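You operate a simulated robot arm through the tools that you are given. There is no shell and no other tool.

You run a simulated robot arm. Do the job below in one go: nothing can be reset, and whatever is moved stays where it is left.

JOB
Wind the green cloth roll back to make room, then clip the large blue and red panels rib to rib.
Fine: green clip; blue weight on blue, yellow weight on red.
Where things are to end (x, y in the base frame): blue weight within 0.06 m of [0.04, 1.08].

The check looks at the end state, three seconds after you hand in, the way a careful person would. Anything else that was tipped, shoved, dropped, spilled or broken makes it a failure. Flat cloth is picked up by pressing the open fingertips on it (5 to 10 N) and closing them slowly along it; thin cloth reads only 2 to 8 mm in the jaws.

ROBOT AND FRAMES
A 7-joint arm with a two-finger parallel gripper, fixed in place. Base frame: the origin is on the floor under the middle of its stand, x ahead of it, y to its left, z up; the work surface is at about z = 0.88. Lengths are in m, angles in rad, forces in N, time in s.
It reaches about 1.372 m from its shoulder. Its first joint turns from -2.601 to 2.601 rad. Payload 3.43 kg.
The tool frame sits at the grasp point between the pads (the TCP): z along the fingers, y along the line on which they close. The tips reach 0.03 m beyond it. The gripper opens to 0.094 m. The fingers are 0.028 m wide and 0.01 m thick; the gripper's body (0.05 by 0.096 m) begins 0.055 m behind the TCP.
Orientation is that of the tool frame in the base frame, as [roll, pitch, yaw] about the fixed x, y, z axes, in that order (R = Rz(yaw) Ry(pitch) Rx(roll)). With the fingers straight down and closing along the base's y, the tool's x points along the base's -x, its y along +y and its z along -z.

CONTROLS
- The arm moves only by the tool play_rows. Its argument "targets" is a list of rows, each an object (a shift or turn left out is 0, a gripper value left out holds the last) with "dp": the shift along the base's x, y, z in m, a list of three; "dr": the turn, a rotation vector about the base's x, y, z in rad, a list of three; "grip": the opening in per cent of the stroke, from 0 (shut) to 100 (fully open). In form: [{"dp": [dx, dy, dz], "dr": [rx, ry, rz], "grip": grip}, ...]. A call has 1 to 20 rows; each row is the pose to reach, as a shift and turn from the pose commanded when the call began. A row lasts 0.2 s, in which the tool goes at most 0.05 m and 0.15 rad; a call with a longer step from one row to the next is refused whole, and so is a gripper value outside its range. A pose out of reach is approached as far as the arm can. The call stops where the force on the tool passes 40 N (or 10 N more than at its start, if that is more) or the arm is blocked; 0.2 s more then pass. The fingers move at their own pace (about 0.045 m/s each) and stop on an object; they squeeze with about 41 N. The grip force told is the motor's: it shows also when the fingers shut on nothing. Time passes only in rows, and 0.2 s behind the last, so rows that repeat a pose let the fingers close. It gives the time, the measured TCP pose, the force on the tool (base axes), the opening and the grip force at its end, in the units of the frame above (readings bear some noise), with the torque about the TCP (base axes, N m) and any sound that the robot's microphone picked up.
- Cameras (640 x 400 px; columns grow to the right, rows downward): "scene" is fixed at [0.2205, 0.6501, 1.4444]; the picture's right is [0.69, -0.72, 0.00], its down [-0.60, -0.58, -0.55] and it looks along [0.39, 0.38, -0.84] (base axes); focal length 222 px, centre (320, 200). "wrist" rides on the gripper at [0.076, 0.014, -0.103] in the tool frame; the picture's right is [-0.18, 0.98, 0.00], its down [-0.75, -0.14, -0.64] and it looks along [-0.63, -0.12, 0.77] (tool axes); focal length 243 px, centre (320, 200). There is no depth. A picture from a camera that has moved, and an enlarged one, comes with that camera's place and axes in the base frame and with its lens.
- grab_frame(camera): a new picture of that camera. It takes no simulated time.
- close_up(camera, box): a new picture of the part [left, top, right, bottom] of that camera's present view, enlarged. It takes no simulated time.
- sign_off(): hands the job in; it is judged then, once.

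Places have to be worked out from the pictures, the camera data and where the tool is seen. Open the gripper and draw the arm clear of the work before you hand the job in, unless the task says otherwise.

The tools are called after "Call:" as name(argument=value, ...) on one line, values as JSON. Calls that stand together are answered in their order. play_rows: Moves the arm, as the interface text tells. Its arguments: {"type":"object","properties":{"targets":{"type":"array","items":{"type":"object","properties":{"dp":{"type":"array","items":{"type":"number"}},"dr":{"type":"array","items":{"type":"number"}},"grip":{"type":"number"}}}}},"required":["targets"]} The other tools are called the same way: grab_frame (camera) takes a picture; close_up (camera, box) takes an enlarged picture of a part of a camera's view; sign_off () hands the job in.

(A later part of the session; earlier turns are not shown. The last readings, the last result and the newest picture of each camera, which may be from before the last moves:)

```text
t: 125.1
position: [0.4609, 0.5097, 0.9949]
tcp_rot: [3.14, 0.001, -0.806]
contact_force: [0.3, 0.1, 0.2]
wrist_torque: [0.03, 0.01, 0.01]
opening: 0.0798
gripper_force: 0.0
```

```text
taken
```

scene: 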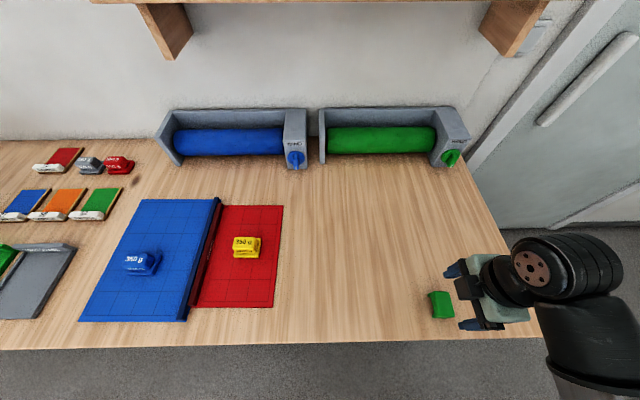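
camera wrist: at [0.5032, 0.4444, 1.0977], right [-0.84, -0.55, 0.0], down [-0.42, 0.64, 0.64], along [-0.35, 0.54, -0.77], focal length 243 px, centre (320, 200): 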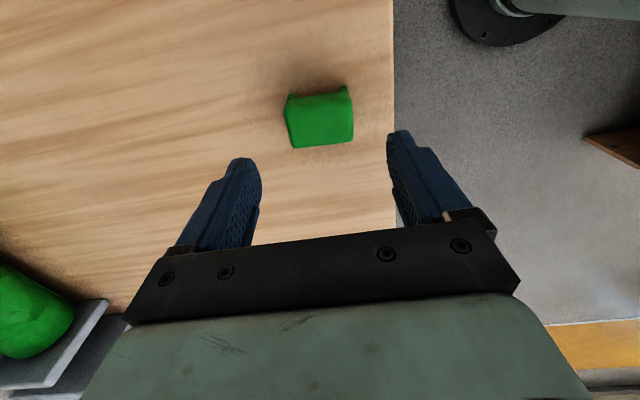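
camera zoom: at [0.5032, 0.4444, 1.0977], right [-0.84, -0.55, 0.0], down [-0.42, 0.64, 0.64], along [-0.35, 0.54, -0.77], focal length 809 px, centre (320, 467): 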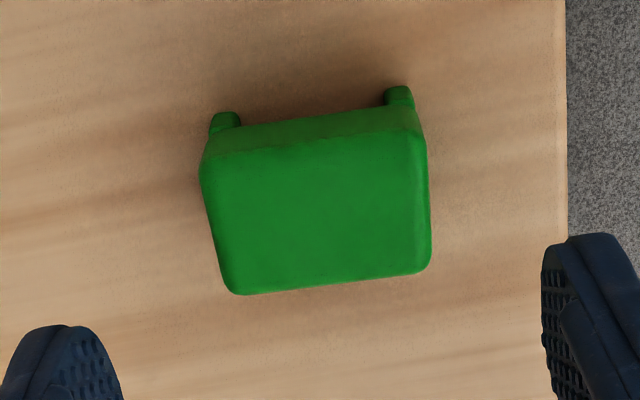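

The clip's centre is right under the tool. I'll grip it a bit deeper this time (tips 3–4 mm above the table).

Call:
play_rows(targets=[{"dp": [0, 0, -0.03]}, {"dp": [0, 0, -0.06]}, {"dp": [0, 0, -0.075]}, {"dp": [0, 0, -0.081]}, {"dp": [0, 0, -0.081], "grip": 75}, {"dp": [0, 0, -0.081], "grip": 65}, {"dp": [0, 0, -0.081], "grip": 58}, {"dp": [0, 0, -0.081], "grip": 50}, {"dp": [0, 0, -0.081], "grip": 45}, {"dp": [0, 0, -0.081], "grip": 45}])

Call:
close_up(camera="wrist", box=[230, 90, 410, 240])

Call:
close_up(camera="scene", box=[420, 260, 520, 340])

```text
t: 127.3
position: [0.4612, 0.5107, 0.9153]
tcp_rot: [-3.14, -0.001, -0.808]
contact_force: [0.5, -0.9, 0.4]
wrist_torque: [-0.01, -0.02, 0.01]
opening: 0.0549
gripper_force: 41.3
```

```text
2.67 times, centred on (320, 165) of wrist
camera zoom: at [0.5036, 0.4459, 1.0183], right [-0.84, -0.55, 0.0], down [-0.42, 0.64, 0.64], along [-0.35, 0.54, -0.77], focal length 647 px, centre (320, 293)
```

zoom: 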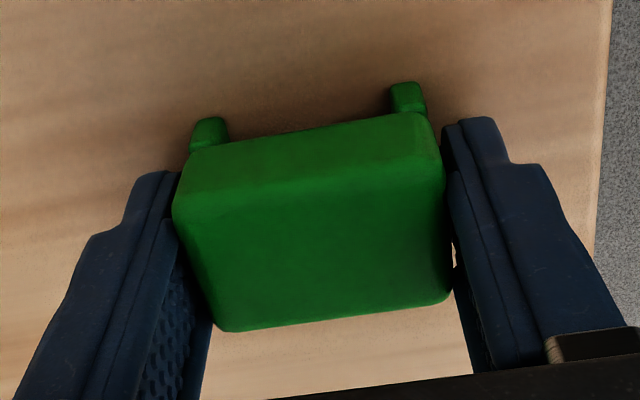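

```text
5.00 times, centred on (470, 300) of scene
camera zoom: at [0.2205, 0.6501, 1.4444], right [0.69, -0.72, 0.0], down [-0.6, -0.58, -0.55], along [0.39, 0.38, -0.84], focal length 1112 px, centre (-430, -300)
```

zoom: 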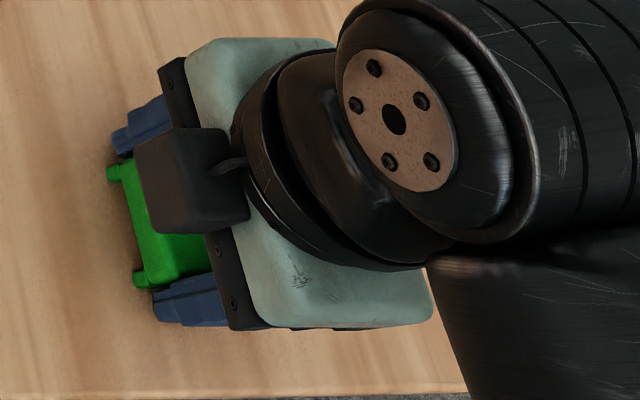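

Gripped at 55 mm again. I'll lift very slowly and look after 1 cm.

Call:
play_rows(targets=[{"dp": [0, 0, 0.002], "grip": 30}, {"dp": [0, 0, 0.004], "grip": 30}, {"dp": [0, 0, 0.006], "grip": 30}, {"dp": [0, 0, 0.009], "grip": 30}, {"dp": [0, 0, 0.012], "grip": 30}, {"dp": [0, 0, 0.015], "grip": 30}])

Call:
close_up(camera="wrist", box=[230, 90, 410, 240])

Call:
close_up(camera="scene", box=[420, 260, 520, 340])

```text
t: 128.7
position: [0.461, 0.5092, 0.9289]
tcp_rot: [-3.141, -0.001, -0.805]
contact_force: [-0.9, 0.0, -1.5]
wrist_torque: [0.01, -0.01, 0.0]
opening: 0.0552
gripper_force: 41.5
```

```text
2.67 times, centred on (320, 165) of wrist
camera zoom: at [0.5029, 0.4455, 1.0326], right [-0.84, -0.55, 0.0], down [-0.42, 0.64, 0.64], along [-0.35, 0.54, -0.77], focal length 647 px, centre (320, 293)
```

zoom: 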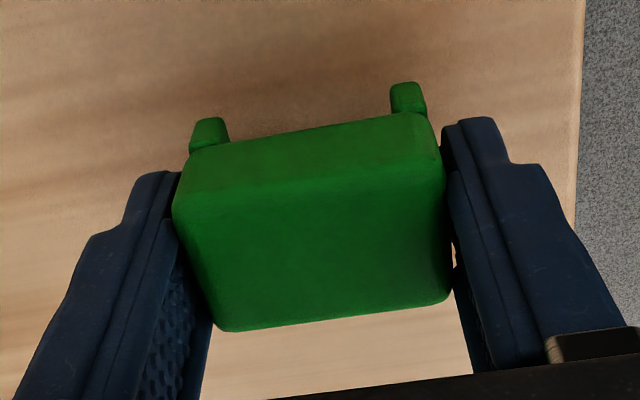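

```text
5.00 times, centred on (470, 300) of scene
camera zoom: at [0.2205, 0.6501, 1.4444], right [0.69, -0.72, 0.0], down [-0.6, -0.58, -0.55], along [0.39, 0.38, -0.84], focal length 1112 px, centre (-430, -300)
```

zoom: 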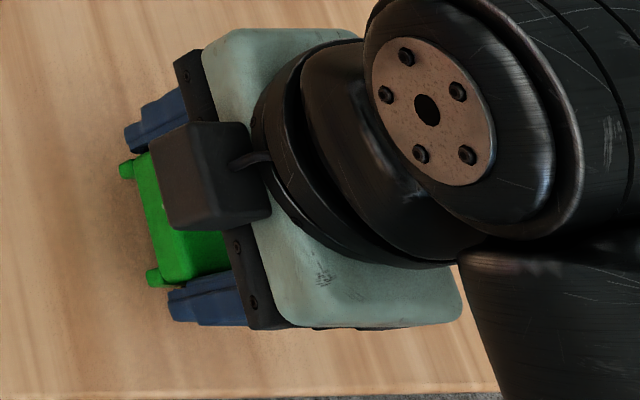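

The clip is coming up with the gripper. Continuing the lift gently.

Call:
play_rows(targets=[{"dp": [0, 0, 0.008]}, {"dp": [0, 0, 0.018]}, {"dp": [0, 0, 0.03]}, {"dp": [0, 0, 0.042]}, {"dp": [0, 0, 0.054]}, {"dp": [0, 0, 0.066]}, {"dp": [0, 0, 0.078]}, {"dp": [0, 0, 0.09]}, {"dp": [0, 0, 0.1]}, {"dp": [0, 0, 0.1]}])

Call:
grab_frame(camera="wrist")

```text
t: 130.9
position: [0.4611, 0.5102, 1.031]
tcp_rot: [-3.141, 0.0, -0.806]
contact_force: [-0.8, -0.7, 0.5]
wrist_torque: [-0.01, 0.01, 0.03]
opening: 0.055
gripper_force: 41.5
```

```text
taken
camera wrist: at [0.5035, 0.4457, 1.1328], right [-0.84, -0.55, 0.0], down [-0.42, 0.64, 0.64], along [-0.35, 0.54, -0.77], focal length 243 px, centre (320, 200)
```

wrist: 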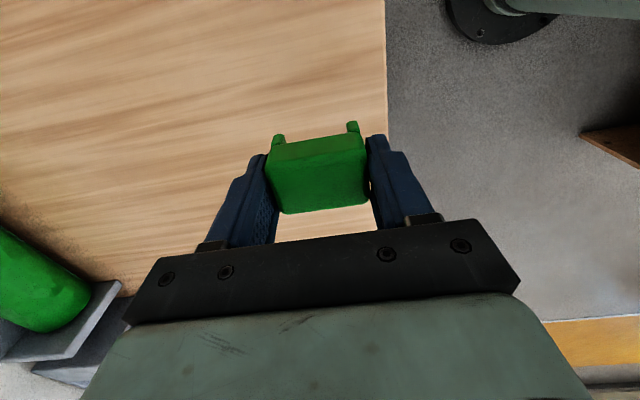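

The clip is securely held. Carrying it to the rib joint with a 90° turn at moderate speed.

Call:
play_rows(targets=[{"dp": [-0.0155, 0.0263, 0.004], "dr": [0, 0, 0.0827]}, {"dp": [-0.031, 0.0527, 0.008], "dr": [0, 0, 0.1654]}, {"dp": [-0.0465, 0.079, 0.012], "dr": [0, 0, 0.2481]}, {"dp": [-0.0621, 0.1053, 0.016], "dr": [0, 0, 0.3307]}, {"dp": [-0.0776, 0.1317, 0.02], "dr": [0, 0, 0.4134]}, {"dp": [-0.0931, 0.158, 0.02], "dr": [0, 0, 0.4961]}, {"dp": [-0.1086, 0.1843, 0.02], "dr": [0, 0, 0.5788]}, {"dp": [-0.1241, 0.2107, 0.02], "dr": [0, 0, 0.6615]}, {"dp": [-0.1396, 0.237, 0.02], "dr": [0, 0, 0.7442]}, {"dp": [-0.1552, 0.2633, 0.02], "dr": [0, 0, 0.8268]}, {"dp": [-0.1707, 0.2897, 0.02], "dr": [0, 0, 0.9095]}, {"dp": [-0.1862, 0.316, 0.02], "dr": [0, 0, 0.9922]}, {"dp": [-0.2017, 0.3423, 0.02], "dr": [0, 0, 1.0749]}, {"dp": [-0.2172, 0.3686, 0.02], "dr": [0, 0, 1.1576]}, {"dp": [-0.2327, 0.395, 0.02], "dr": [0, 0, 1.2403]}, {"dp": [-0.2483, 0.4213, 0.02], "dr": [0, 0, 1.3229]}, {"dp": [-0.2638, 0.4476, 0.02], "dr": [0, 0, 1.4056]}, {"dp": [-0.2793, 0.474, 0.02], "dr": [0, 0, 1.4883]}, {"dp": [-0.2948, 0.5003, 0.02], "dr": [0, 0, 1.571]}])

Call:
grab_frame(camera="wrist")

Call:
grab_frame(camera="scene")

```text
t: 134.9
position: [0.1633, 1.011, 1.0497]
tcp_rot: [-3.141, -0.001, 0.764]
contact_force: [-0.3, 0.0, 0.2]
wrist_torque: [0.01, 0.01, -0.02]
opening: 0.0552
gripper_force: 41.3
```

```text
taken
camera wrist: at [0.2286, 1.055, 1.1528], right [0.55, -0.84, 0.0], down [-0.64, -0.42, 0.64], along [-0.54, -0.35, -0.77], focal length 243 px, centre (320, 200)
```

wrist: 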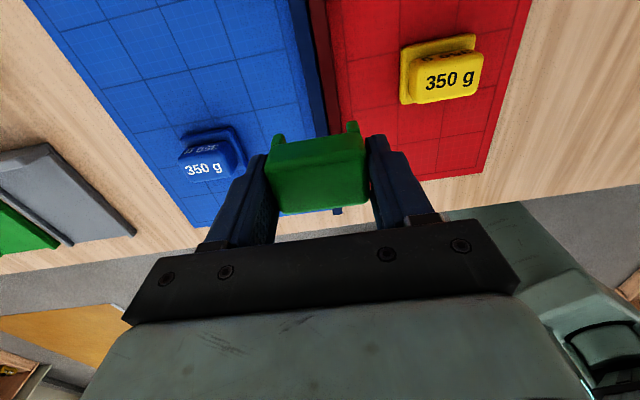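

```text
taken
```

scene: 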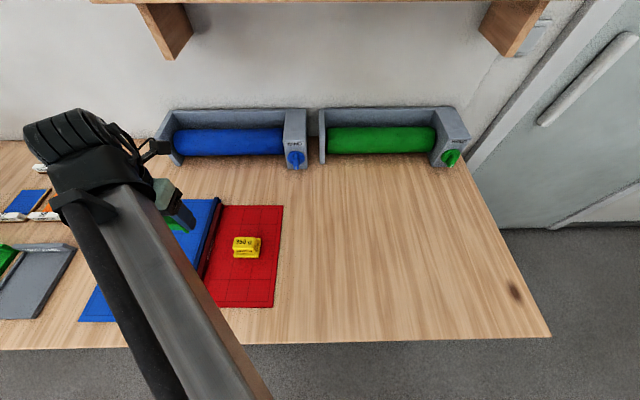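

The clip is held over the joint. I'll zoom to check the joint line against the tool centre before lowering.

Call:
close_up(camera="wrist", box=[250, 0, 390, 140])

Call:
close_up(camera="wrist", box=[250, 110, 390, 230])

```text
2.86 times, centred on (320, 70) of wrist
camera zoom: at [0.2286, 1.055, 1.1528], right [0.55, -0.84, 0.0], down [-0.64, -0.42, 0.64], along [-0.54, -0.35, -0.77], focal length 693 px, centre (320, 571)
```

zoom: 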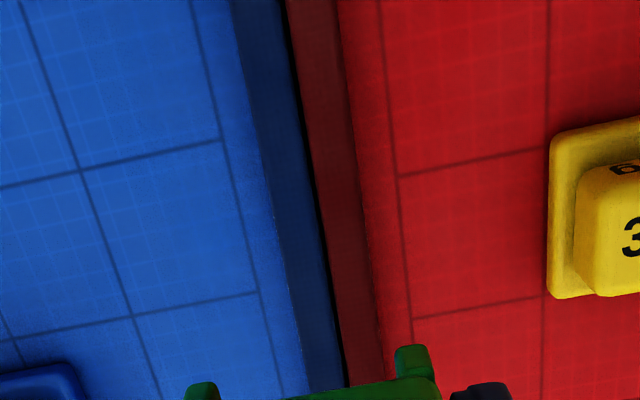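

```text
3.33 times, centred on (320, 170) of wrist
camera zoom: at [0.2286, 1.055, 1.1528], right [0.55, -0.84, 0.0], down [-0.64, -0.42, 0.64], along [-0.54, -0.35, -0.77], focal length 809 px, centre (320, 300)
```

zoom: 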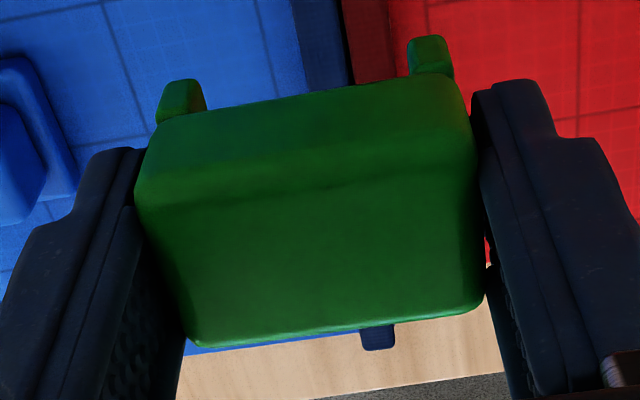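

The joint line lies about 3 mm to the right of the tool centre, within the clip's slack; I'll shift by that and lower to just above the ribs.

Call:
play_rows(targets=[{"dp": [0.0023, -0.0024, -0.02]}, {"dp": [0.0023, -0.0024, -0.05]}, {"dp": [0.0023, -0.0024, -0.08]}, {"dp": [0.0023, -0.0024, -0.1]}, {"dp": [0.0023, -0.0024, -0.106]}, {"dp": [0.0023, -0.0024, -0.106]}])

Call:
grab_frame(camera="wrist")

Call:
close_up(camera="wrist", box=[240, 80, 400, 230])

```text
t: 136.3
position: [0.168, 1.0088, 0.9445]
tcp_rot: [3.141, 0.0, 0.765]
contact_force: [0.2, -0.1, -1.2]
wrist_torque: [-0.03, 0.03, 0.03]
opening: 0.0552
gripper_force: 41.0
```

```text
taken
camera wrist: at [0.2326, 1.0509, 1.0472], right [0.55, -0.84, 0.0], down [-0.64, -0.42, 0.64], along [-0.54, -0.35, -0.77], focal length 243 px, centre (320, 200)
```

wrist: 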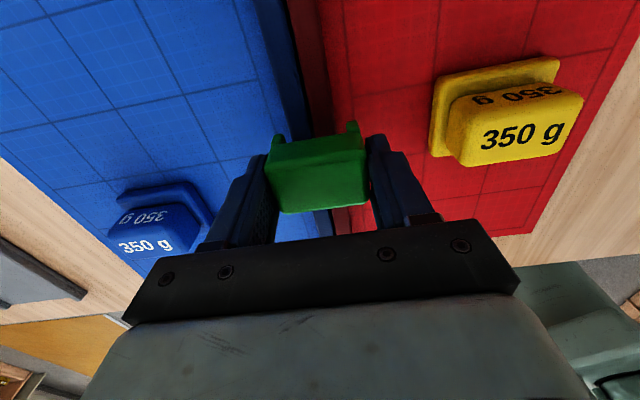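

```text
2.67 times, centred on (320, 155) of wrist
camera zoom: at [0.2326, 1.0509, 1.0472], right [0.55, -0.84, 0.0], down [-0.64, -0.42, 0.64], along [-0.54, -0.35, -0.77], focal length 647 px, centre (320, 320)
```

zoom: 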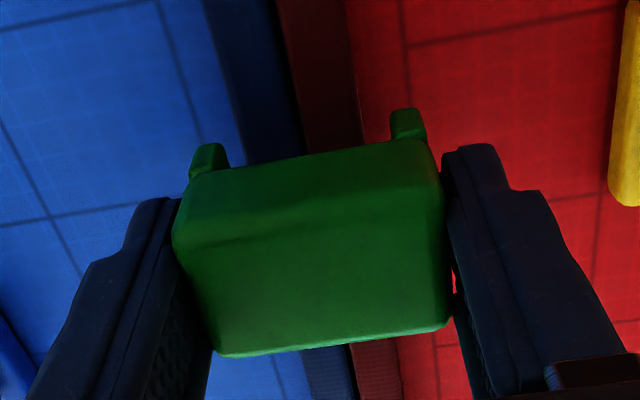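

The legs straddle both ribs, with the joint about 3 mm left of centre. I'll shift 2.8 mm back and lower until the clip seats.

Call:
play_rows(targets=[{"dp": [-0.0019, 0.002, 0]}, {"dp": [-0.0019, 0.002, -0.006]}, {"dp": [-0.0019, 0.002, -0.012]}, {"dp": [-0.0019, 0.002, -0.016]}, {"dp": [-0.0019, 0.002, -0.016]}])

Call:
close_up(camera="wrist", box=[240, 80, 400, 230])

```text
t: 137.5
position: [0.166, 1.0108, 0.9289]
tcp_rot: [3.141, 0.002, 0.765]
contact_force: [-0.5, 0.7, 3.8]
wrist_torque: [0.04, 0.02, -0.01]
opening: 0.0552
gripper_force: 41.1
```

```text
2.67 times, centred on (320, 155) of wrist
camera zoom: at [0.2313, 1.0528, 1.0314], right [0.55, -0.84, 0.0], down [-0.64, -0.42, 0.64], along [-0.54, -0.35, -0.77], focal length 647 px, centre (320, 320)
```

zoom: 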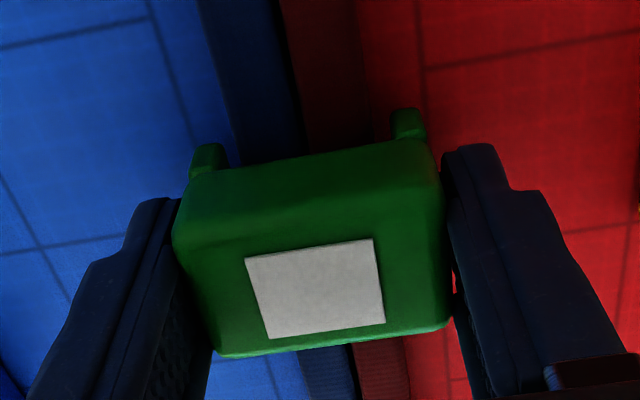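

A white patch has appeared on the clip's top, seemingly an engagement indicator, with about 4 N of contact. I'll press down a little further to seat it.

Call:
play_rows(targets=[{"dp": [0, 0, -0.002]}, {"dp": [0, 0, -0.004]}, {"dp": [0, 0, -0.004]}])

Call:
close_up(camera="wrist", box=[240, 80, 400, 230])

```text
t: 138.3
position: [0.166, 1.0095, 0.9234]
tcp_rot: [3.141, 0.001, 0.766]
contact_force: [-0.3, 0.4, -0.9]
wrist_torque: [-0.02, 0.02, -0.02]
opening: 0.0552
gripper_force: 41.2
```

```text
2.67 times, centred on (320, 155) of wrist
camera zoom: at [0.2313, 1.053, 1.0262], right [0.55, -0.84, 0.0], down [-0.64, -0.42, 0.64], along [-0.54, -0.35, -0.77], focal length 647 px, centre (320, 320)
```

zoom: 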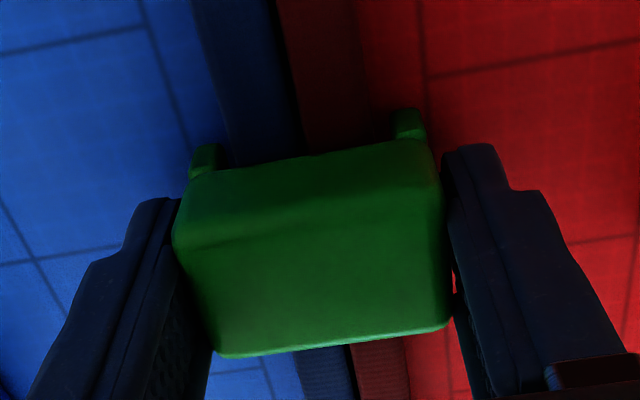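

The patch went away again as it moved deeper with no contact force. I'll continue down in 1 mm steps and watch force and the patch.

Call:
play_rows(targets=[{"dp": [0, 0, -0.001]}, {"dp": [0, 0, -0.0015]}, {"dp": [0, 0, -0.0015]}])

Call:
close_up(camera="wrist", box=[240, 80, 400, 230])

Call:
play_rows(targets=[{"dp": [0, 0, -0.001]}, {"dp": [0, 0, -0.0015]}, {"dp": [0, 0, -0.0015]}])

Call:
close_up(camera="wrist", box=[240, 80, 400, 230])

```text
t: 139.1
position: [0.1665, 1.0098, 0.9226]
tcp_rot: [3.141, 0.0, 0.764]
contact_force: [0.5, 0.7, 6.3]
wrist_torque: [-0.04, -0.02, 0.01]
opening: 0.0554
gripper_force: 40.4
```

```text
2.67 times, centred on (320, 155) of wrist
camera zoom: at [0.2309, 1.0527, 1.0259], right [0.55, -0.84, 0.0], down [-0.64, -0.42, 0.64], along [-0.54, -0.35, -0.77], focal length 647 px, centre (320, 320)
```

zoom: 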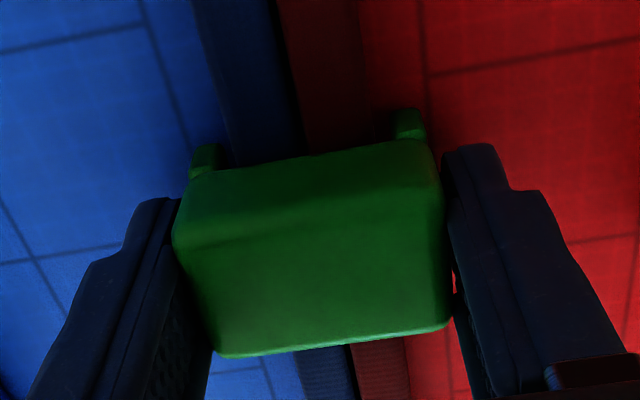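

```text
t: 139.9
position: [0.1655, 1.0102, 0.9223]
tcp_rot: [-3.138, -0.001, 0.766]
contact_force: [0.8, -1.0, 19.8]
wrist_torque: [-0.04, 0.02, -0.01]
opening: 0.0549
gripper_force: 40.6
```

```text
2.67 times, centred on (320, 155) of wrist
camera zoom: at [0.2308, 1.0527, 1.0257], right [0.55, -0.84, 0.0], down [-0.64, -0.42, 0.64], along [-0.54, -0.35, -0.77], focal length 647 px, centre (320, 320)
```

zoom: 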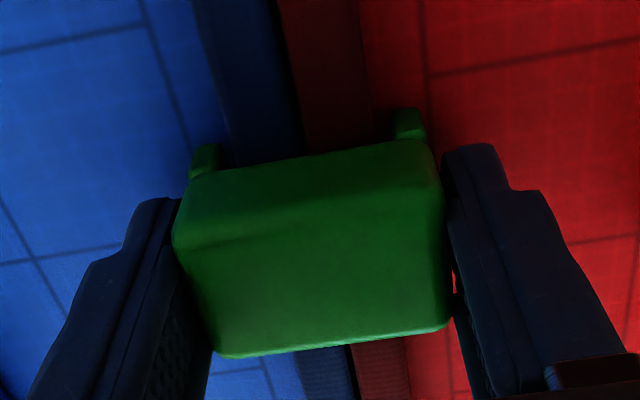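

Firm contact at 20 N. I'll press slightly harder to be sure of a full snap and watch the patch.

Call:
play_rows(targets=[{"dp": [0, 0, -0.0006]}, {"dp": [0, 0, -0.001]}, {"dp": [0, 0, -0.001]}])

Call:
grab_frame(camera="wrist")

```text
t: 140.7
position: [0.1662, 1.0101, 0.9216]
tcp_rot: [-3.14, -0.002, 0.764]
contact_force: [2.9, 6.3, 28.9]
wrist_torque: [0.04, -0.04, -0.02]
opening: 0.0554
gripper_force: 40.7
```

```text
taken
camera wrist: at [0.2304, 1.0521, 1.0242], right [0.55, -0.84, 0.0], down [-0.64, -0.42, 0.64], along [-0.54, -0.35, -0.77], focal length 243 px, centre (320, 200)
```

wrist: 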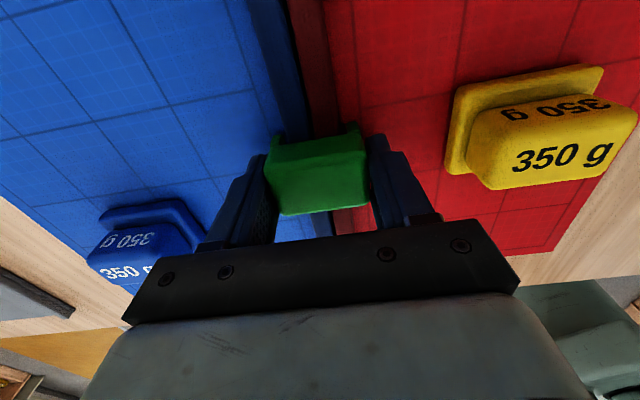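

Seated at 29 N. I'll ease off, open slightly and rise straight up, then inspect.

Call:
play_rows(targets=[{"dp": [0, 0, 0.002]}, {"dp": [0, 0, 0.002], "grip": 66}, {"dp": [0, 0, 0.002], "grip": 72}, {"dp": [0, 0, 0.002], "grip": 72}, {"dp": [0, 0, 0.015], "grip": 72}, {"dp": [0, 0, 0.04], "grip": 72}, {"dp": [0, 0, 0.08], "grip": 72}, {"dp": [0, 0, 0.12], "grip": 72}])

Call:
grab_frame(camera="wrist")

Call:
close_up(camera="wrist", box=[230, 0, 410, 180])

```text
t: 142.5
position: [0.1637, 1.0106, 1.0397]
tcp_rot: [-3.141, 0.002, 0.764]
contact_force: [1.3, 0.6, 0.5]
wrist_torque: [0.02, 0.04, 0.02]
opening: 0.0679
gripper_force: 0.1
```

```text
taken
camera wrist: at [0.2286, 1.0531, 1.1433], right [0.55, -0.84, 0.0], down [-0.64, -0.42, 0.64], along [-0.54, -0.35, -0.77], focal length 243 px, centre (320, 200)
```

wrist: 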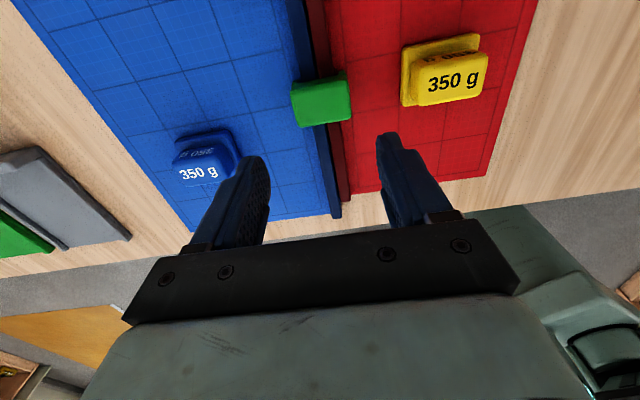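

```text
2.22 times, centred on (320, 90) of wrist
camera zoom: at [0.2286, 1.0531, 1.1433], right [0.55, -0.84, 0.0], down [-0.64, -0.42, 0.64], along [-0.54, -0.35, -0.77], focal length 539 px, centre (320, 444)
```

zoom: 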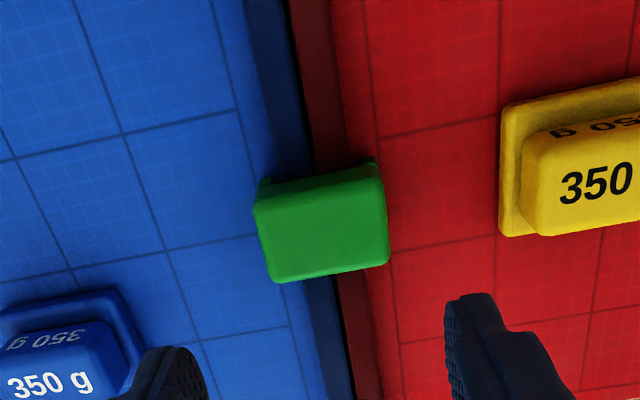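

The clip straddles both ribs with a leg on each side. I'll draw the arm away and inspect with the scene camera.

Call:
play_rows(targets=[{"dp": [0.03, -0.035, 0.01]}, {"dp": [0.06, -0.07, 0.02]}, {"dp": [0.09, -0.105, 0.03]}, {"dp": [0.12, -0.14, 0.04]}, {"dp": [0.15, -0.175, 0.05]}, {"dp": [0.18, -0.21, 0.06]}, {"dp": [0.21, -0.245, 0.07]}, {"dp": [0.24, -0.28, 0.07]}, {"dp": [0.27, -0.315, 0.07]}, {"dp": [0.3, -0.35, 0.07]}])

Call:
grab_frame(camera="scene")

Call:
close_up(camera="scene", box=[60, 190, 300, 330])

Call:
close_up(camera="scene", box=[180, 215, 250, 285])

```text
t: 144.7
position: [0.4675, 0.6625, 1.1099]
tcp_rot: [-3.141, 0.003, 0.764]
contact_force: [0.1, 0.3, -0.2]
wrist_torque: [-0.02, -0.03, 0.01]
opening: 0.0675
gripper_force: 0.1
```

```text
taken
```

scene: 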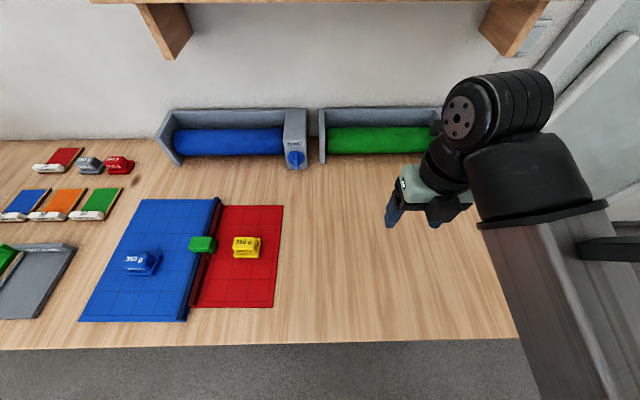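

```text
2.67 times, centred on (180, 260) of scene
camera zoom: at [0.2205, 0.6501, 1.4444], right [0.69, -0.72, 0.0], down [-0.6, -0.58, -0.55], along [0.39, 0.38, -0.84], focal length 593 px, centre (693, 40)
```

zoom: 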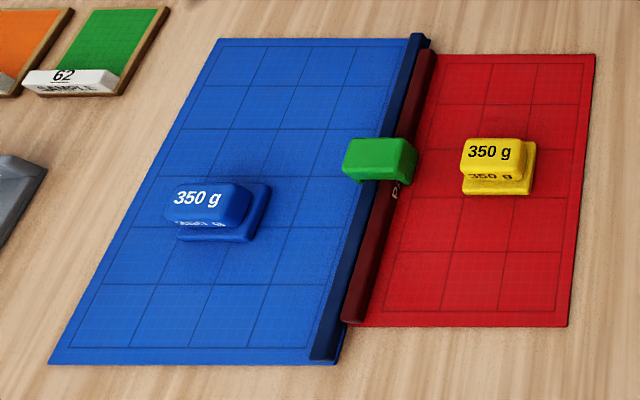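

```text
5.71 times, centred on (215, 250) of scene
camera zoom: at [0.2205, 0.6501, 1.4444], right [0.69, -0.72, 0.0], down [-0.6, -0.58, -0.55], along [0.39, 0.38, -0.84], focal length 1272 px, centre (920, -86)
```

zoom: 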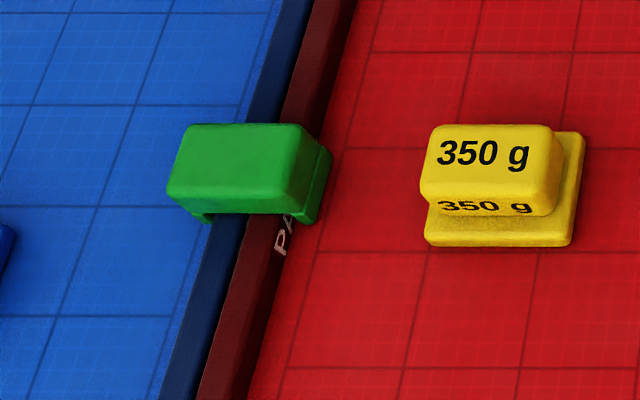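

Everything looks right: clip across both ribs, weights on their panels. To be sure the clip has snapped on, I'll return, grip it lightly and test with a tiny upward pull.

Call:
play_rows(targets=[{"dp": [-0.03, 0.035, 0.0], "grip": 72}, {"dp": [-0.06, 0.07, 0.0]}, {"dp": [-0.09, 0.105, -0.01]}, {"dp": [-0.12, 0.14, -0.02]}, {"dp": [-0.15, 0.175, -0.03]}, {"dp": [-0.18, 0.21, -0.04]}, {"dp": [-0.21, 0.245, -0.05]}, {"dp": [-0.24, 0.28, -0.06]}, {"dp": [-0.27, 0.315, -0.07]}, {"dp": [-0.3, 0.348, -0.07]}, {"dp": [-0.301, 0.348, -0.1]}, {"dp": [-0.301, 0.348, -0.1]}])

Call:
close_up(camera="wrist", box=[230, 40, 410, 220])

```text
t: 147.3
position: [0.1645, 1.0079, 1.0102]
tcp_rot: [3.141, 0.0, 0.763]
contact_force: [-0.4, 0.1, -0.1]
wrist_torque: [0.0, 0.0, 0.04]
opening: 0.0676
gripper_force: 0.1
```

```text
2.22 times, centred on (320, 130) of wrist
camera zoom: at [0.2296, 1.0501, 1.1137], right [0.55, -0.84, 0.0], down [-0.64, -0.42, 0.64], along [-0.54, -0.35, -0.77], focal length 539 px, centre (320, 356)
```

zoom: 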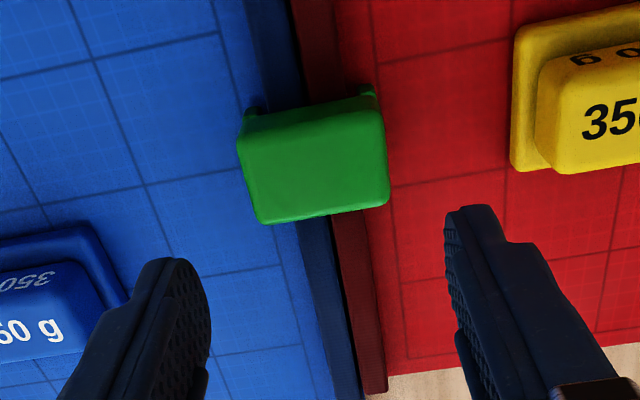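

Centred over the clip. Lowering and gripping it for the gentle pull test.

Call:
play_rows(targets=[{"dp": [0.001, 0.001, -0.03]}, {"dp": [0.001, 0.001, -0.06]}, {"dp": [0.001, 0.001, -0.08]}, {"dp": [0.001, 0.001, -0.087]}, {"dp": [0.001, 0.001, -0.087], "grip": 62}, {"dp": [0.001, 0.001, -0.087], "grip": 55}, {"dp": [0.001, 0.001, -0.087], "grip": 48}, {"dp": [0.001, 0.001, -0.087], "grip": 40}, {"dp": [0.001, 0.001, -0.087], "grip": 40}])

Call:
play_rows(targets=[{"dp": [0, 0, 0.0008]}, {"dp": [0, 0, 0.0015]}, {"dp": [0, 0, 0.0015]}])

Call:
close_up(camera="wrist", box=[240, 80, 400, 230])

```text
t: 149.3
position: [0.1671, 1.0094, 0.9219]
tcp_rot: [-3.141, 0.002, 0.765]
contact_force: [-1.0, -0.3, 0.3]
wrist_torque: [0.02, -0.02, -0.01]
opening: 0.0552
gripper_force: 41.0
```

```text
t: 150.1
position: [0.1673, 1.009, 0.9245]
tcp_rot: [-3.141, 0.001, 0.765]
contact_force: [-0.1, 0.1, 0.2]
wrist_torque: [0.01, 0.01, -0.01]
opening: 0.0548
gripper_force: 41.1
```

```text
2.67 times, centred on (320, 155) of wrist
camera zoom: at [0.2316, 1.0525, 1.0273], right [0.55, -0.84, 0.0], down [-0.64, -0.42, 0.64], along [-0.54, -0.35, -0.77], focal length 647 px, centre (320, 320)
```

zoom: 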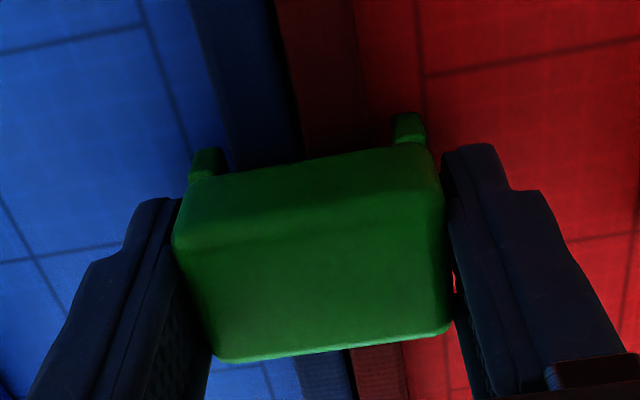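

No resistance in the first 2 mm. I'll raise further in small steps to see whether a retaining force or the white patch shows.

Call:
play_rows(targets=[{"dp": [0, 0, 0.001]}, {"dp": [0, 0, 0.002]}, {"dp": [0, 0, 0.002]}])

Call:
close_up(camera="wrist", box=[240, 80, 400, 230])

Call:
play_rows(targets=[{"dp": [0, 0, 0.001]}, {"dp": [0, 0, 0.002]}, {"dp": [0, 0, 0.002]}])

Call:
close_up(camera="wrist", box=[240, 80, 400, 230])

```text
t: 150.9
position: [0.1671, 1.01, 0.9266]
tcp_rot: [3.141, 0.0, 0.764]
contact_force: [0.9, -0.1, -0.3]
wrist_torque: [0.0, 0.01, -0.01]
opening: 0.0552
gripper_force: 41.4
```

```text
2.67 times, centred on (320, 155) of wrist
camera zoom: at [0.2317, 1.0522, 1.0291], right [0.55, -0.84, 0.0], down [-0.64, -0.42, 0.64], along [-0.54, -0.35, -0.77], focal length 647 px, centre (320, 320)
```

zoom: 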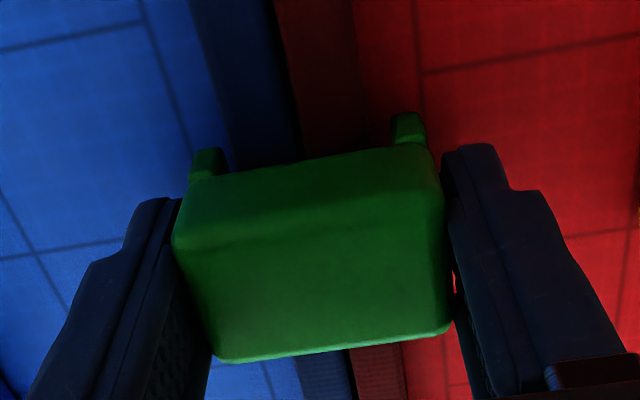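

```text
t: 151.7
position: [0.1657, 1.0087, 0.9283]
tcp_rot: [3.141, 0.0, 0.766]
contact_force: [-0.4, -0.3, -0.1]
wrist_torque: [0.0, -0.03, 0.02]
opening: 0.0552
gripper_force: 40.8
```

```text
2.67 times, centred on (320, 155) of wrist
camera zoom: at [0.2308, 1.0516, 1.0314], right [0.55, -0.84, 0.0], down [-0.64, -0.42, 0.64], along [-0.54, -0.35, -0.77], focal length 647 px, centre (320, 320)
```

zoom: 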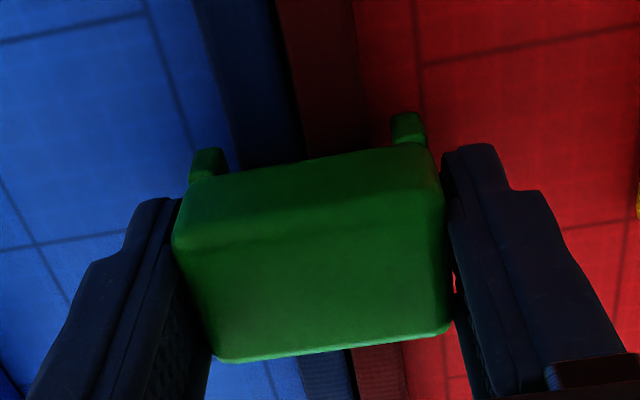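

No retention yet within 6 mm. I'll keep raising in small steps, watching for a retaining force.

Call:
play_rows(targets=[{"dp": [0, 0, 0.001]}, {"dp": [0, 0, 0.002]}, {"dp": [0, 0, 0.002]}])

Call:
close_up(camera="wrist", box=[240, 80, 400, 230])

Call:
play_rows(targets=[{"dp": [0, 0, 0.001]}, {"dp": [0, 0, 0.002]}, {"dp": [0, 0, 0.002]}])

Call:
close_up(camera="wrist", box=[240, 80, 400, 230])

```text
t: 152.5
position: [0.165, 1.0081, 0.931]
tcp_rot: [3.14, 0.004, 0.766]
contact_force: [-0.4, 0.8, 0.3]
wrist_torque: [0.0, 0.0, 0.02]
opening: 0.0553
gripper_force: 41.3
```

```text
2.67 times, centred on (320, 155) of wrist
camera zoom: at [0.2309, 1.0513, 1.0331], right [0.55, -0.84, 0.0], down [-0.64, -0.42, 0.64], along [-0.54, -0.35, -0.77], focal length 647 px, centre (320, 320)
```

zoom: 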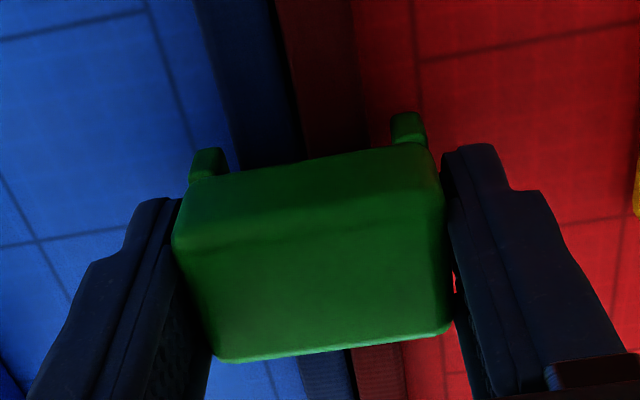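

```text
t: 153.3
position: [0.1659, 1.0081, 0.9317]
tcp_rot: [3.141, 0.001, 0.764]
contact_force: [-0.3, -0.5, 0.2]
wrist_torque: [-0.04, -0.01, 0.0]
opening: 0.0554
gripper_force: 40.8
```

```text
2.67 times, centred on (320, 155) of wrist
camera zoom: at [0.2307, 1.0516, 1.0351], right [0.55, -0.84, 0.0], down [-0.64, -0.42, 0.64], along [-0.54, -0.35, -0.77], focal length 647 px, centre (320, 320)
```

zoom: 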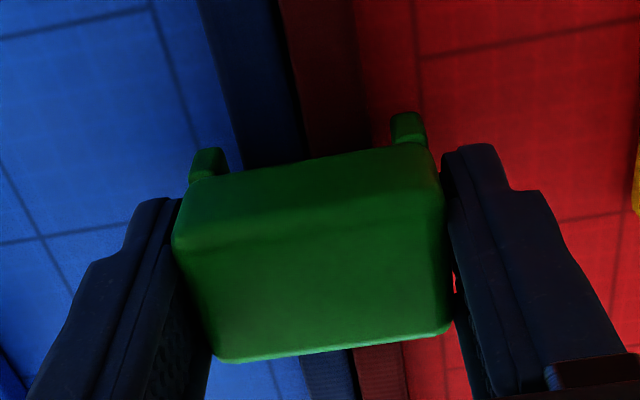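

The clip lifts freely, so it is not retained. I'll lower again in 1 mm steps with pictures, to find where the contact and the white patch occur.

Call:
play_rows(targets=[{"dp": [0, 0, -0.001]}, {"dp": [0, 0, -0.002]}, {"dp": [0, 0, -0.002]}])

Call:
close_up(camera="wrist", box=[240, 80, 400, 230])

Call:
play_rows(targets=[{"dp": [0, 0, -0.0005]}, {"dp": [0, 0, -0.001]}, {"dp": [0, 0, -0.001]}])

Call:
close_up(camera="wrist", box=[240, 80, 400, 230])

Call:
play_rows(targets=[{"dp": [0, 0, -0.0005]}, {"dp": [0, 0, -0.001]}, {"dp": [0, 0, -0.001]}])

Call:
close_up(camera="wrist", box=[240, 80, 400, 230])

```text
t: 154.1
position: [0.1662, 1.0092, 0.9297]
tcp_rot: [3.141, 0.001, 0.765]
contact_force: [0.0, -0.3, -0.8]
wrist_torque: [0.01, -0.02, 0.01]
opening: 0.0552
gripper_force: 41.3
```

```text
2.67 times, centred on (320, 155) of wrist
camera zoom: at [0.2308, 1.0517, 1.0327], right [0.55, -0.84, 0.0], down [-0.64, -0.42, 0.64], along [-0.54, -0.35, -0.77], focal length 647 px, centre (320, 320)
```

zoom: 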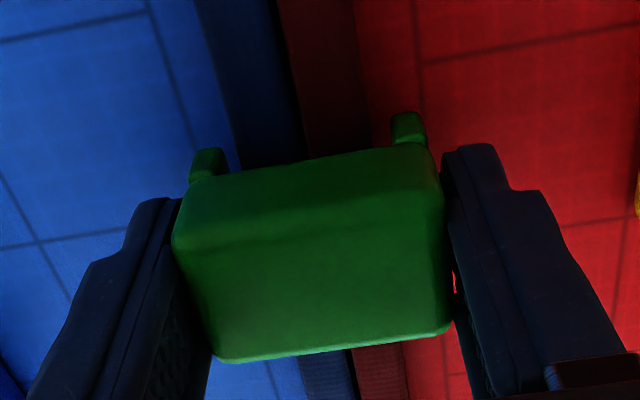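

```text
t: 154.9
position: [0.1656, 1.0096, 0.9303]
tcp_rot: [-3.142, 0.0, 0.764]
contact_force: [0.2, 0.4, -0.1]
wrist_torque: [-0.01, -0.01, 0.0]
opening: 0.0549
gripper_force: 40.7
```

```text
2.67 times, centred on (320, 155) of wrist
camera zoom: at [0.2312, 1.0521, 1.0324], right [0.55, -0.84, 0.0], down [-0.64, -0.42, 0.64], along [-0.54, -0.35, -0.77], focal length 647 px, centre (320, 320)
```

zoom: 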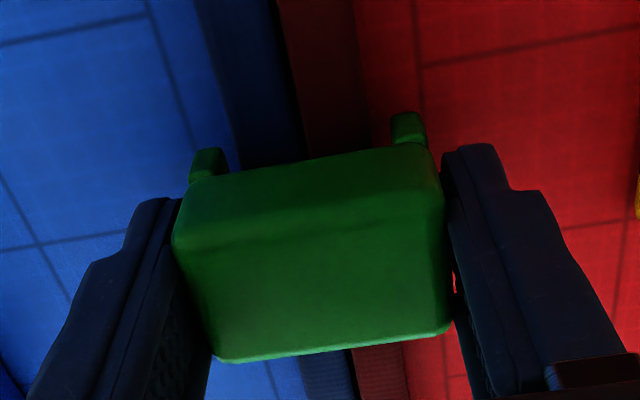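

```text
t: 155.7
position: [0.166, 1.0092, 0.9288]
tcp_rot: [-3.141, -0.001, 0.763]
contact_force: [0.1, 0.2, -1.1]
wrist_torque: [0.03, 0.04, 0.0]
opening: 0.0552
gripper_force: 41.4
```

```text
2.67 times, centred on (320, 155) of wrist
camera zoom: at [0.231, 1.0517, 1.0313], right [0.55, -0.84, 0.0], down [-0.64, -0.42, 0.64], along [-0.54, -0.35, -0.77], focal length 647 px, centre (320, 320)
```

zoom: 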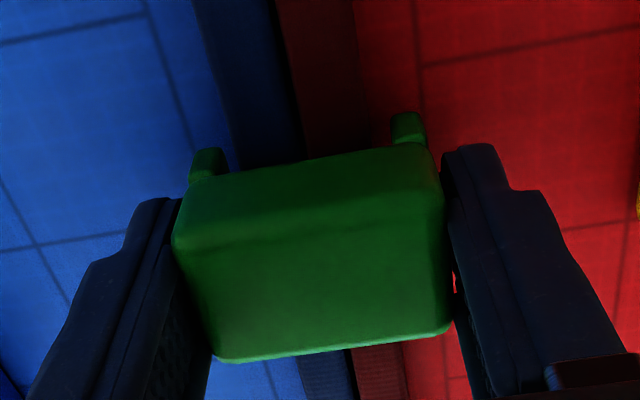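

At the same height there is neither contact nor patch now; the difference from the first time is a lateral shift of about 1 mm. I'll raise, shift 1.5 mm to the left (toward blue), and come down again slowly to see if it engages.

Call:
play_rows(targets=[{"dp": [0, 0, 0.004]}, {"dp": [-0.001, 0.0011, 0.005]}, {"dp": [-0.001, 0.0011, 0.003]}, {"dp": [-0.001, 0.0011, 0.001]}, {"dp": [-0.001, 0.0011, 0.0]}])

Call:
close_up(camera="wrist", box=[240, 80, 400, 230])

Call:
play_rows(targets=[{"dp": [0, 0, -0.0005]}, {"dp": [0, 0, -0.001]}])

Call:
close_up(camera="wrist", box=[240, 80, 400, 230])

Call:
play_rows(targets=[{"dp": [0, 0, -0.0005]}, {"dp": [0, 0, -0.001]}])

Call:
close_up(camera="wrist", box=[240, 80, 400, 230])

```text
t: 156.9
position: [0.1662, 1.0112, 0.9277]
tcp_rot: [3.141, 0.001, 0.765]
contact_force: [0.1, 0.5, -0.8]
wrist_torque: [-0.02, 0.02, 0.0]
opening: 0.0554
gripper_force: 40.5
```

```text
2.67 times, centred on (320, 155) of wrist
camera zoom: at [0.2301, 1.0535, 1.0308], right [0.55, -0.84, 0.0], down [-0.64, -0.42, 0.64], along [-0.54, -0.35, -0.77], focal length 647 px, centre (320, 320)
```

zoom: 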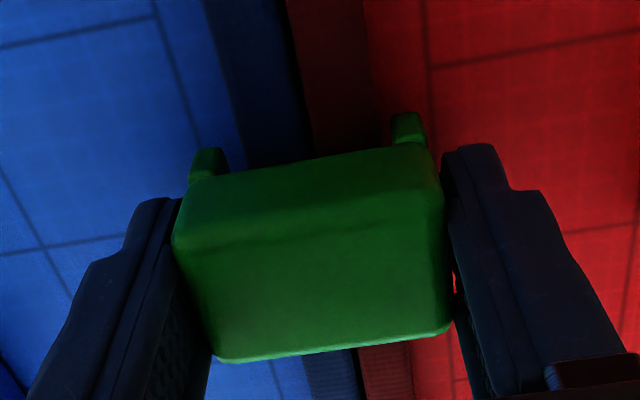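

```text
t: 157.5
position: [0.1661, 1.0102, 0.9271]
tcp_rot: [3.141, -0.001, 0.764]
contact_force: [-0.2, 0.6, -0.6]
wrist_torque: [0.02, -0.02, 0.0]
opening: 0.0551
gripper_force: 40.5
```

```text
2.67 times, centred on (320, 155) of wrist
camera zoom: at [0.2299, 1.0533, 1.0301], right [0.55, -0.84, 0.0], down [-0.64, -0.42, 0.64], along [-0.54, -0.35, -0.77], focal length 647 px, centre (320, 320)
```

zoom: 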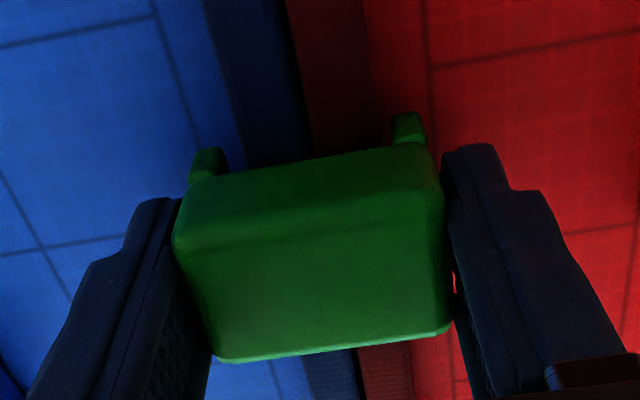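

```text
t: 158.1
position: [0.1647, 1.011, 0.9246]
tcp_rot: [3.141, 0.001, 0.764]
contact_force: [-0.2, 0.8, -0.8]
wrist_torque: [0.0, -0.01, 0.0]
opening: 0.0552
gripper_force: 41.5
```

```text
2.67 times, centred on (320, 155) of wrist
camera zoom: at [0.2297, 1.0527, 1.0289], right [0.55, -0.84, 0.0], down [-0.64, -0.42, 0.64], along [-0.54, -0.35, -0.77], focal length 647 px, centre (320, 320)
```

zoom: 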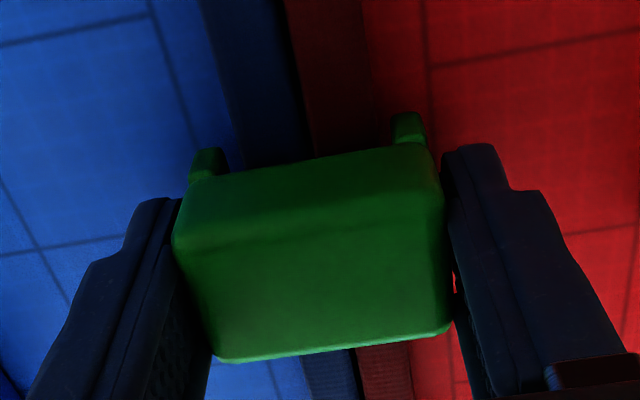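

No resistance or patch this way either; the clip goes down freely. I'll seat it again and press progressively harder while watching for a click or the patch.

Call:
play_rows(targets=[{"dp": [0.0005, -0.0005, -0.001]}, {"dp": [0.0005, -0.0005, -0.002]}, {"dp": [0.0005, -0.0005, -0.003]}, {"dp": [0.0005, -0.0005, -0.004]}])

Call:
close_up(camera="wrist", box=[240, 80, 400, 230])

Call:
play_rows(targets=[{"dp": [0, 0, -0.0005]}, {"dp": [0, 0, -0.001]}])

Call:
close_up(camera="wrist", box=[240, 80, 400, 230])

```text
t: 159.1
position: [0.1654, 1.0092, 0.9224]
tcp_rot: [3.14, 0.001, 0.764]
contact_force: [-0.4, -0.5, -0.9]
wrist_torque: [0.02, 0.0, -0.02]
opening: 0.0553
gripper_force: 41.2
```

```text
2.67 times, centred on (320, 155) of wrist
camera zoom: at [0.2305, 1.0525, 1.0251], right [0.55, -0.84, 0.0], down [-0.64, -0.42, 0.64], along [-0.54, -0.35, -0.77], focal length 647 px, centre (320, 320)
```

zoom: 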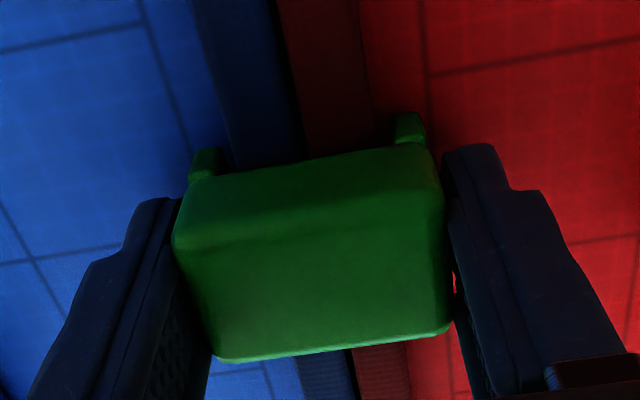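

```text
t: 159.7
position: [0.1654, 1.0091, 0.9227]
tcp_rot: [-3.141, 0.001, 0.765]
contact_force: [1.3, 0.1, 4.6]
wrist_torque: [0.02, -0.03, 0.01]
opening: 0.0551
gripper_force: 40.9
```

```text
2.67 times, centred on (320, 155) of wrist
camera zoom: at [0.2304, 1.0522, 1.025], right [0.55, -0.84, 0.0], down [-0.64, -0.42, 0.64], along [-0.54, -0.35, -0.77], focal length 647 px, centre (320, 320)
```

zoom: 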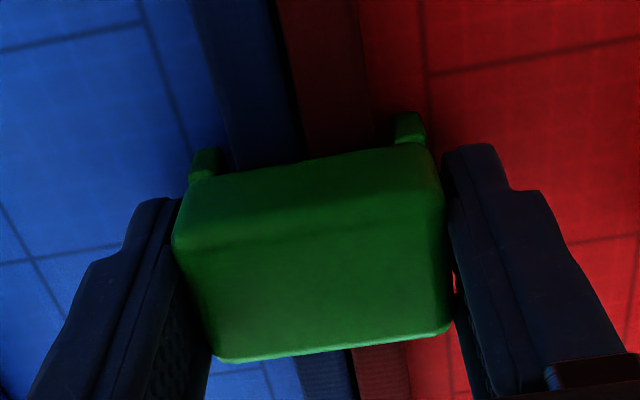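

Contact at the seat but no click. I'll look closely at the rib gap right behind the clip.

Call:
close_up(camera="wrist", box=[270, 60, 350, 140])

Call:
close_up(camera="wrist", box=[250, 0, 350, 80])

Call:
close_up(camera="wrist", box=[300, 190, 380, 240])

```text
5.00 times, centred on (310, 100) of wrist
camera zoom: at [0.2304, 1.0522, 1.025], right [0.55, -0.84, 0.0], down [-0.64, -0.42, 0.64], along [-0.54, -0.35, -0.77], focal length 1213 px, centre (370, 700)
```

zoom: 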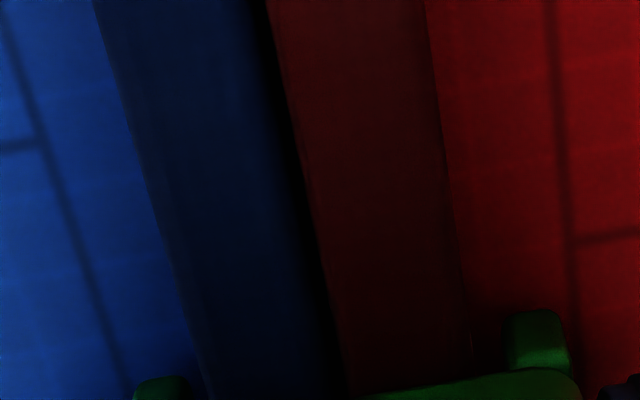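

```text
5.00 times, centred on (300, 40) of wrist
camera zoom: at [0.2304, 1.0522, 1.025], right [0.55, -0.84, 0.0], down [-0.64, -0.42, 0.64], along [-0.54, -0.35, -0.77], focal length 1213 px, centre (420, 1000)
```

zoom: 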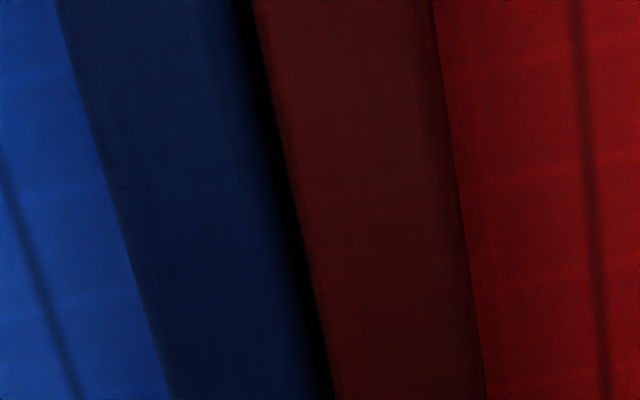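

```text
8.00 times, centred on (340, 215) of wrist
camera zoom: at [0.2304, 1.0522, 1.025], right [0.55, -0.84, 0.0], down [-0.64, -0.42, 0.64], along [-0.54, -0.35, -0.77], focal length 1941 px, centre (160, 80)
```

zoom: 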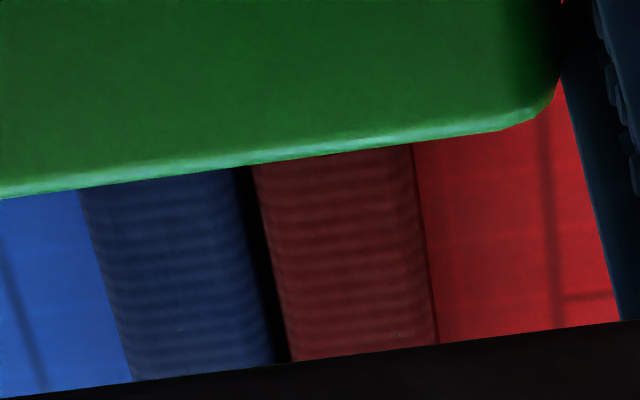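

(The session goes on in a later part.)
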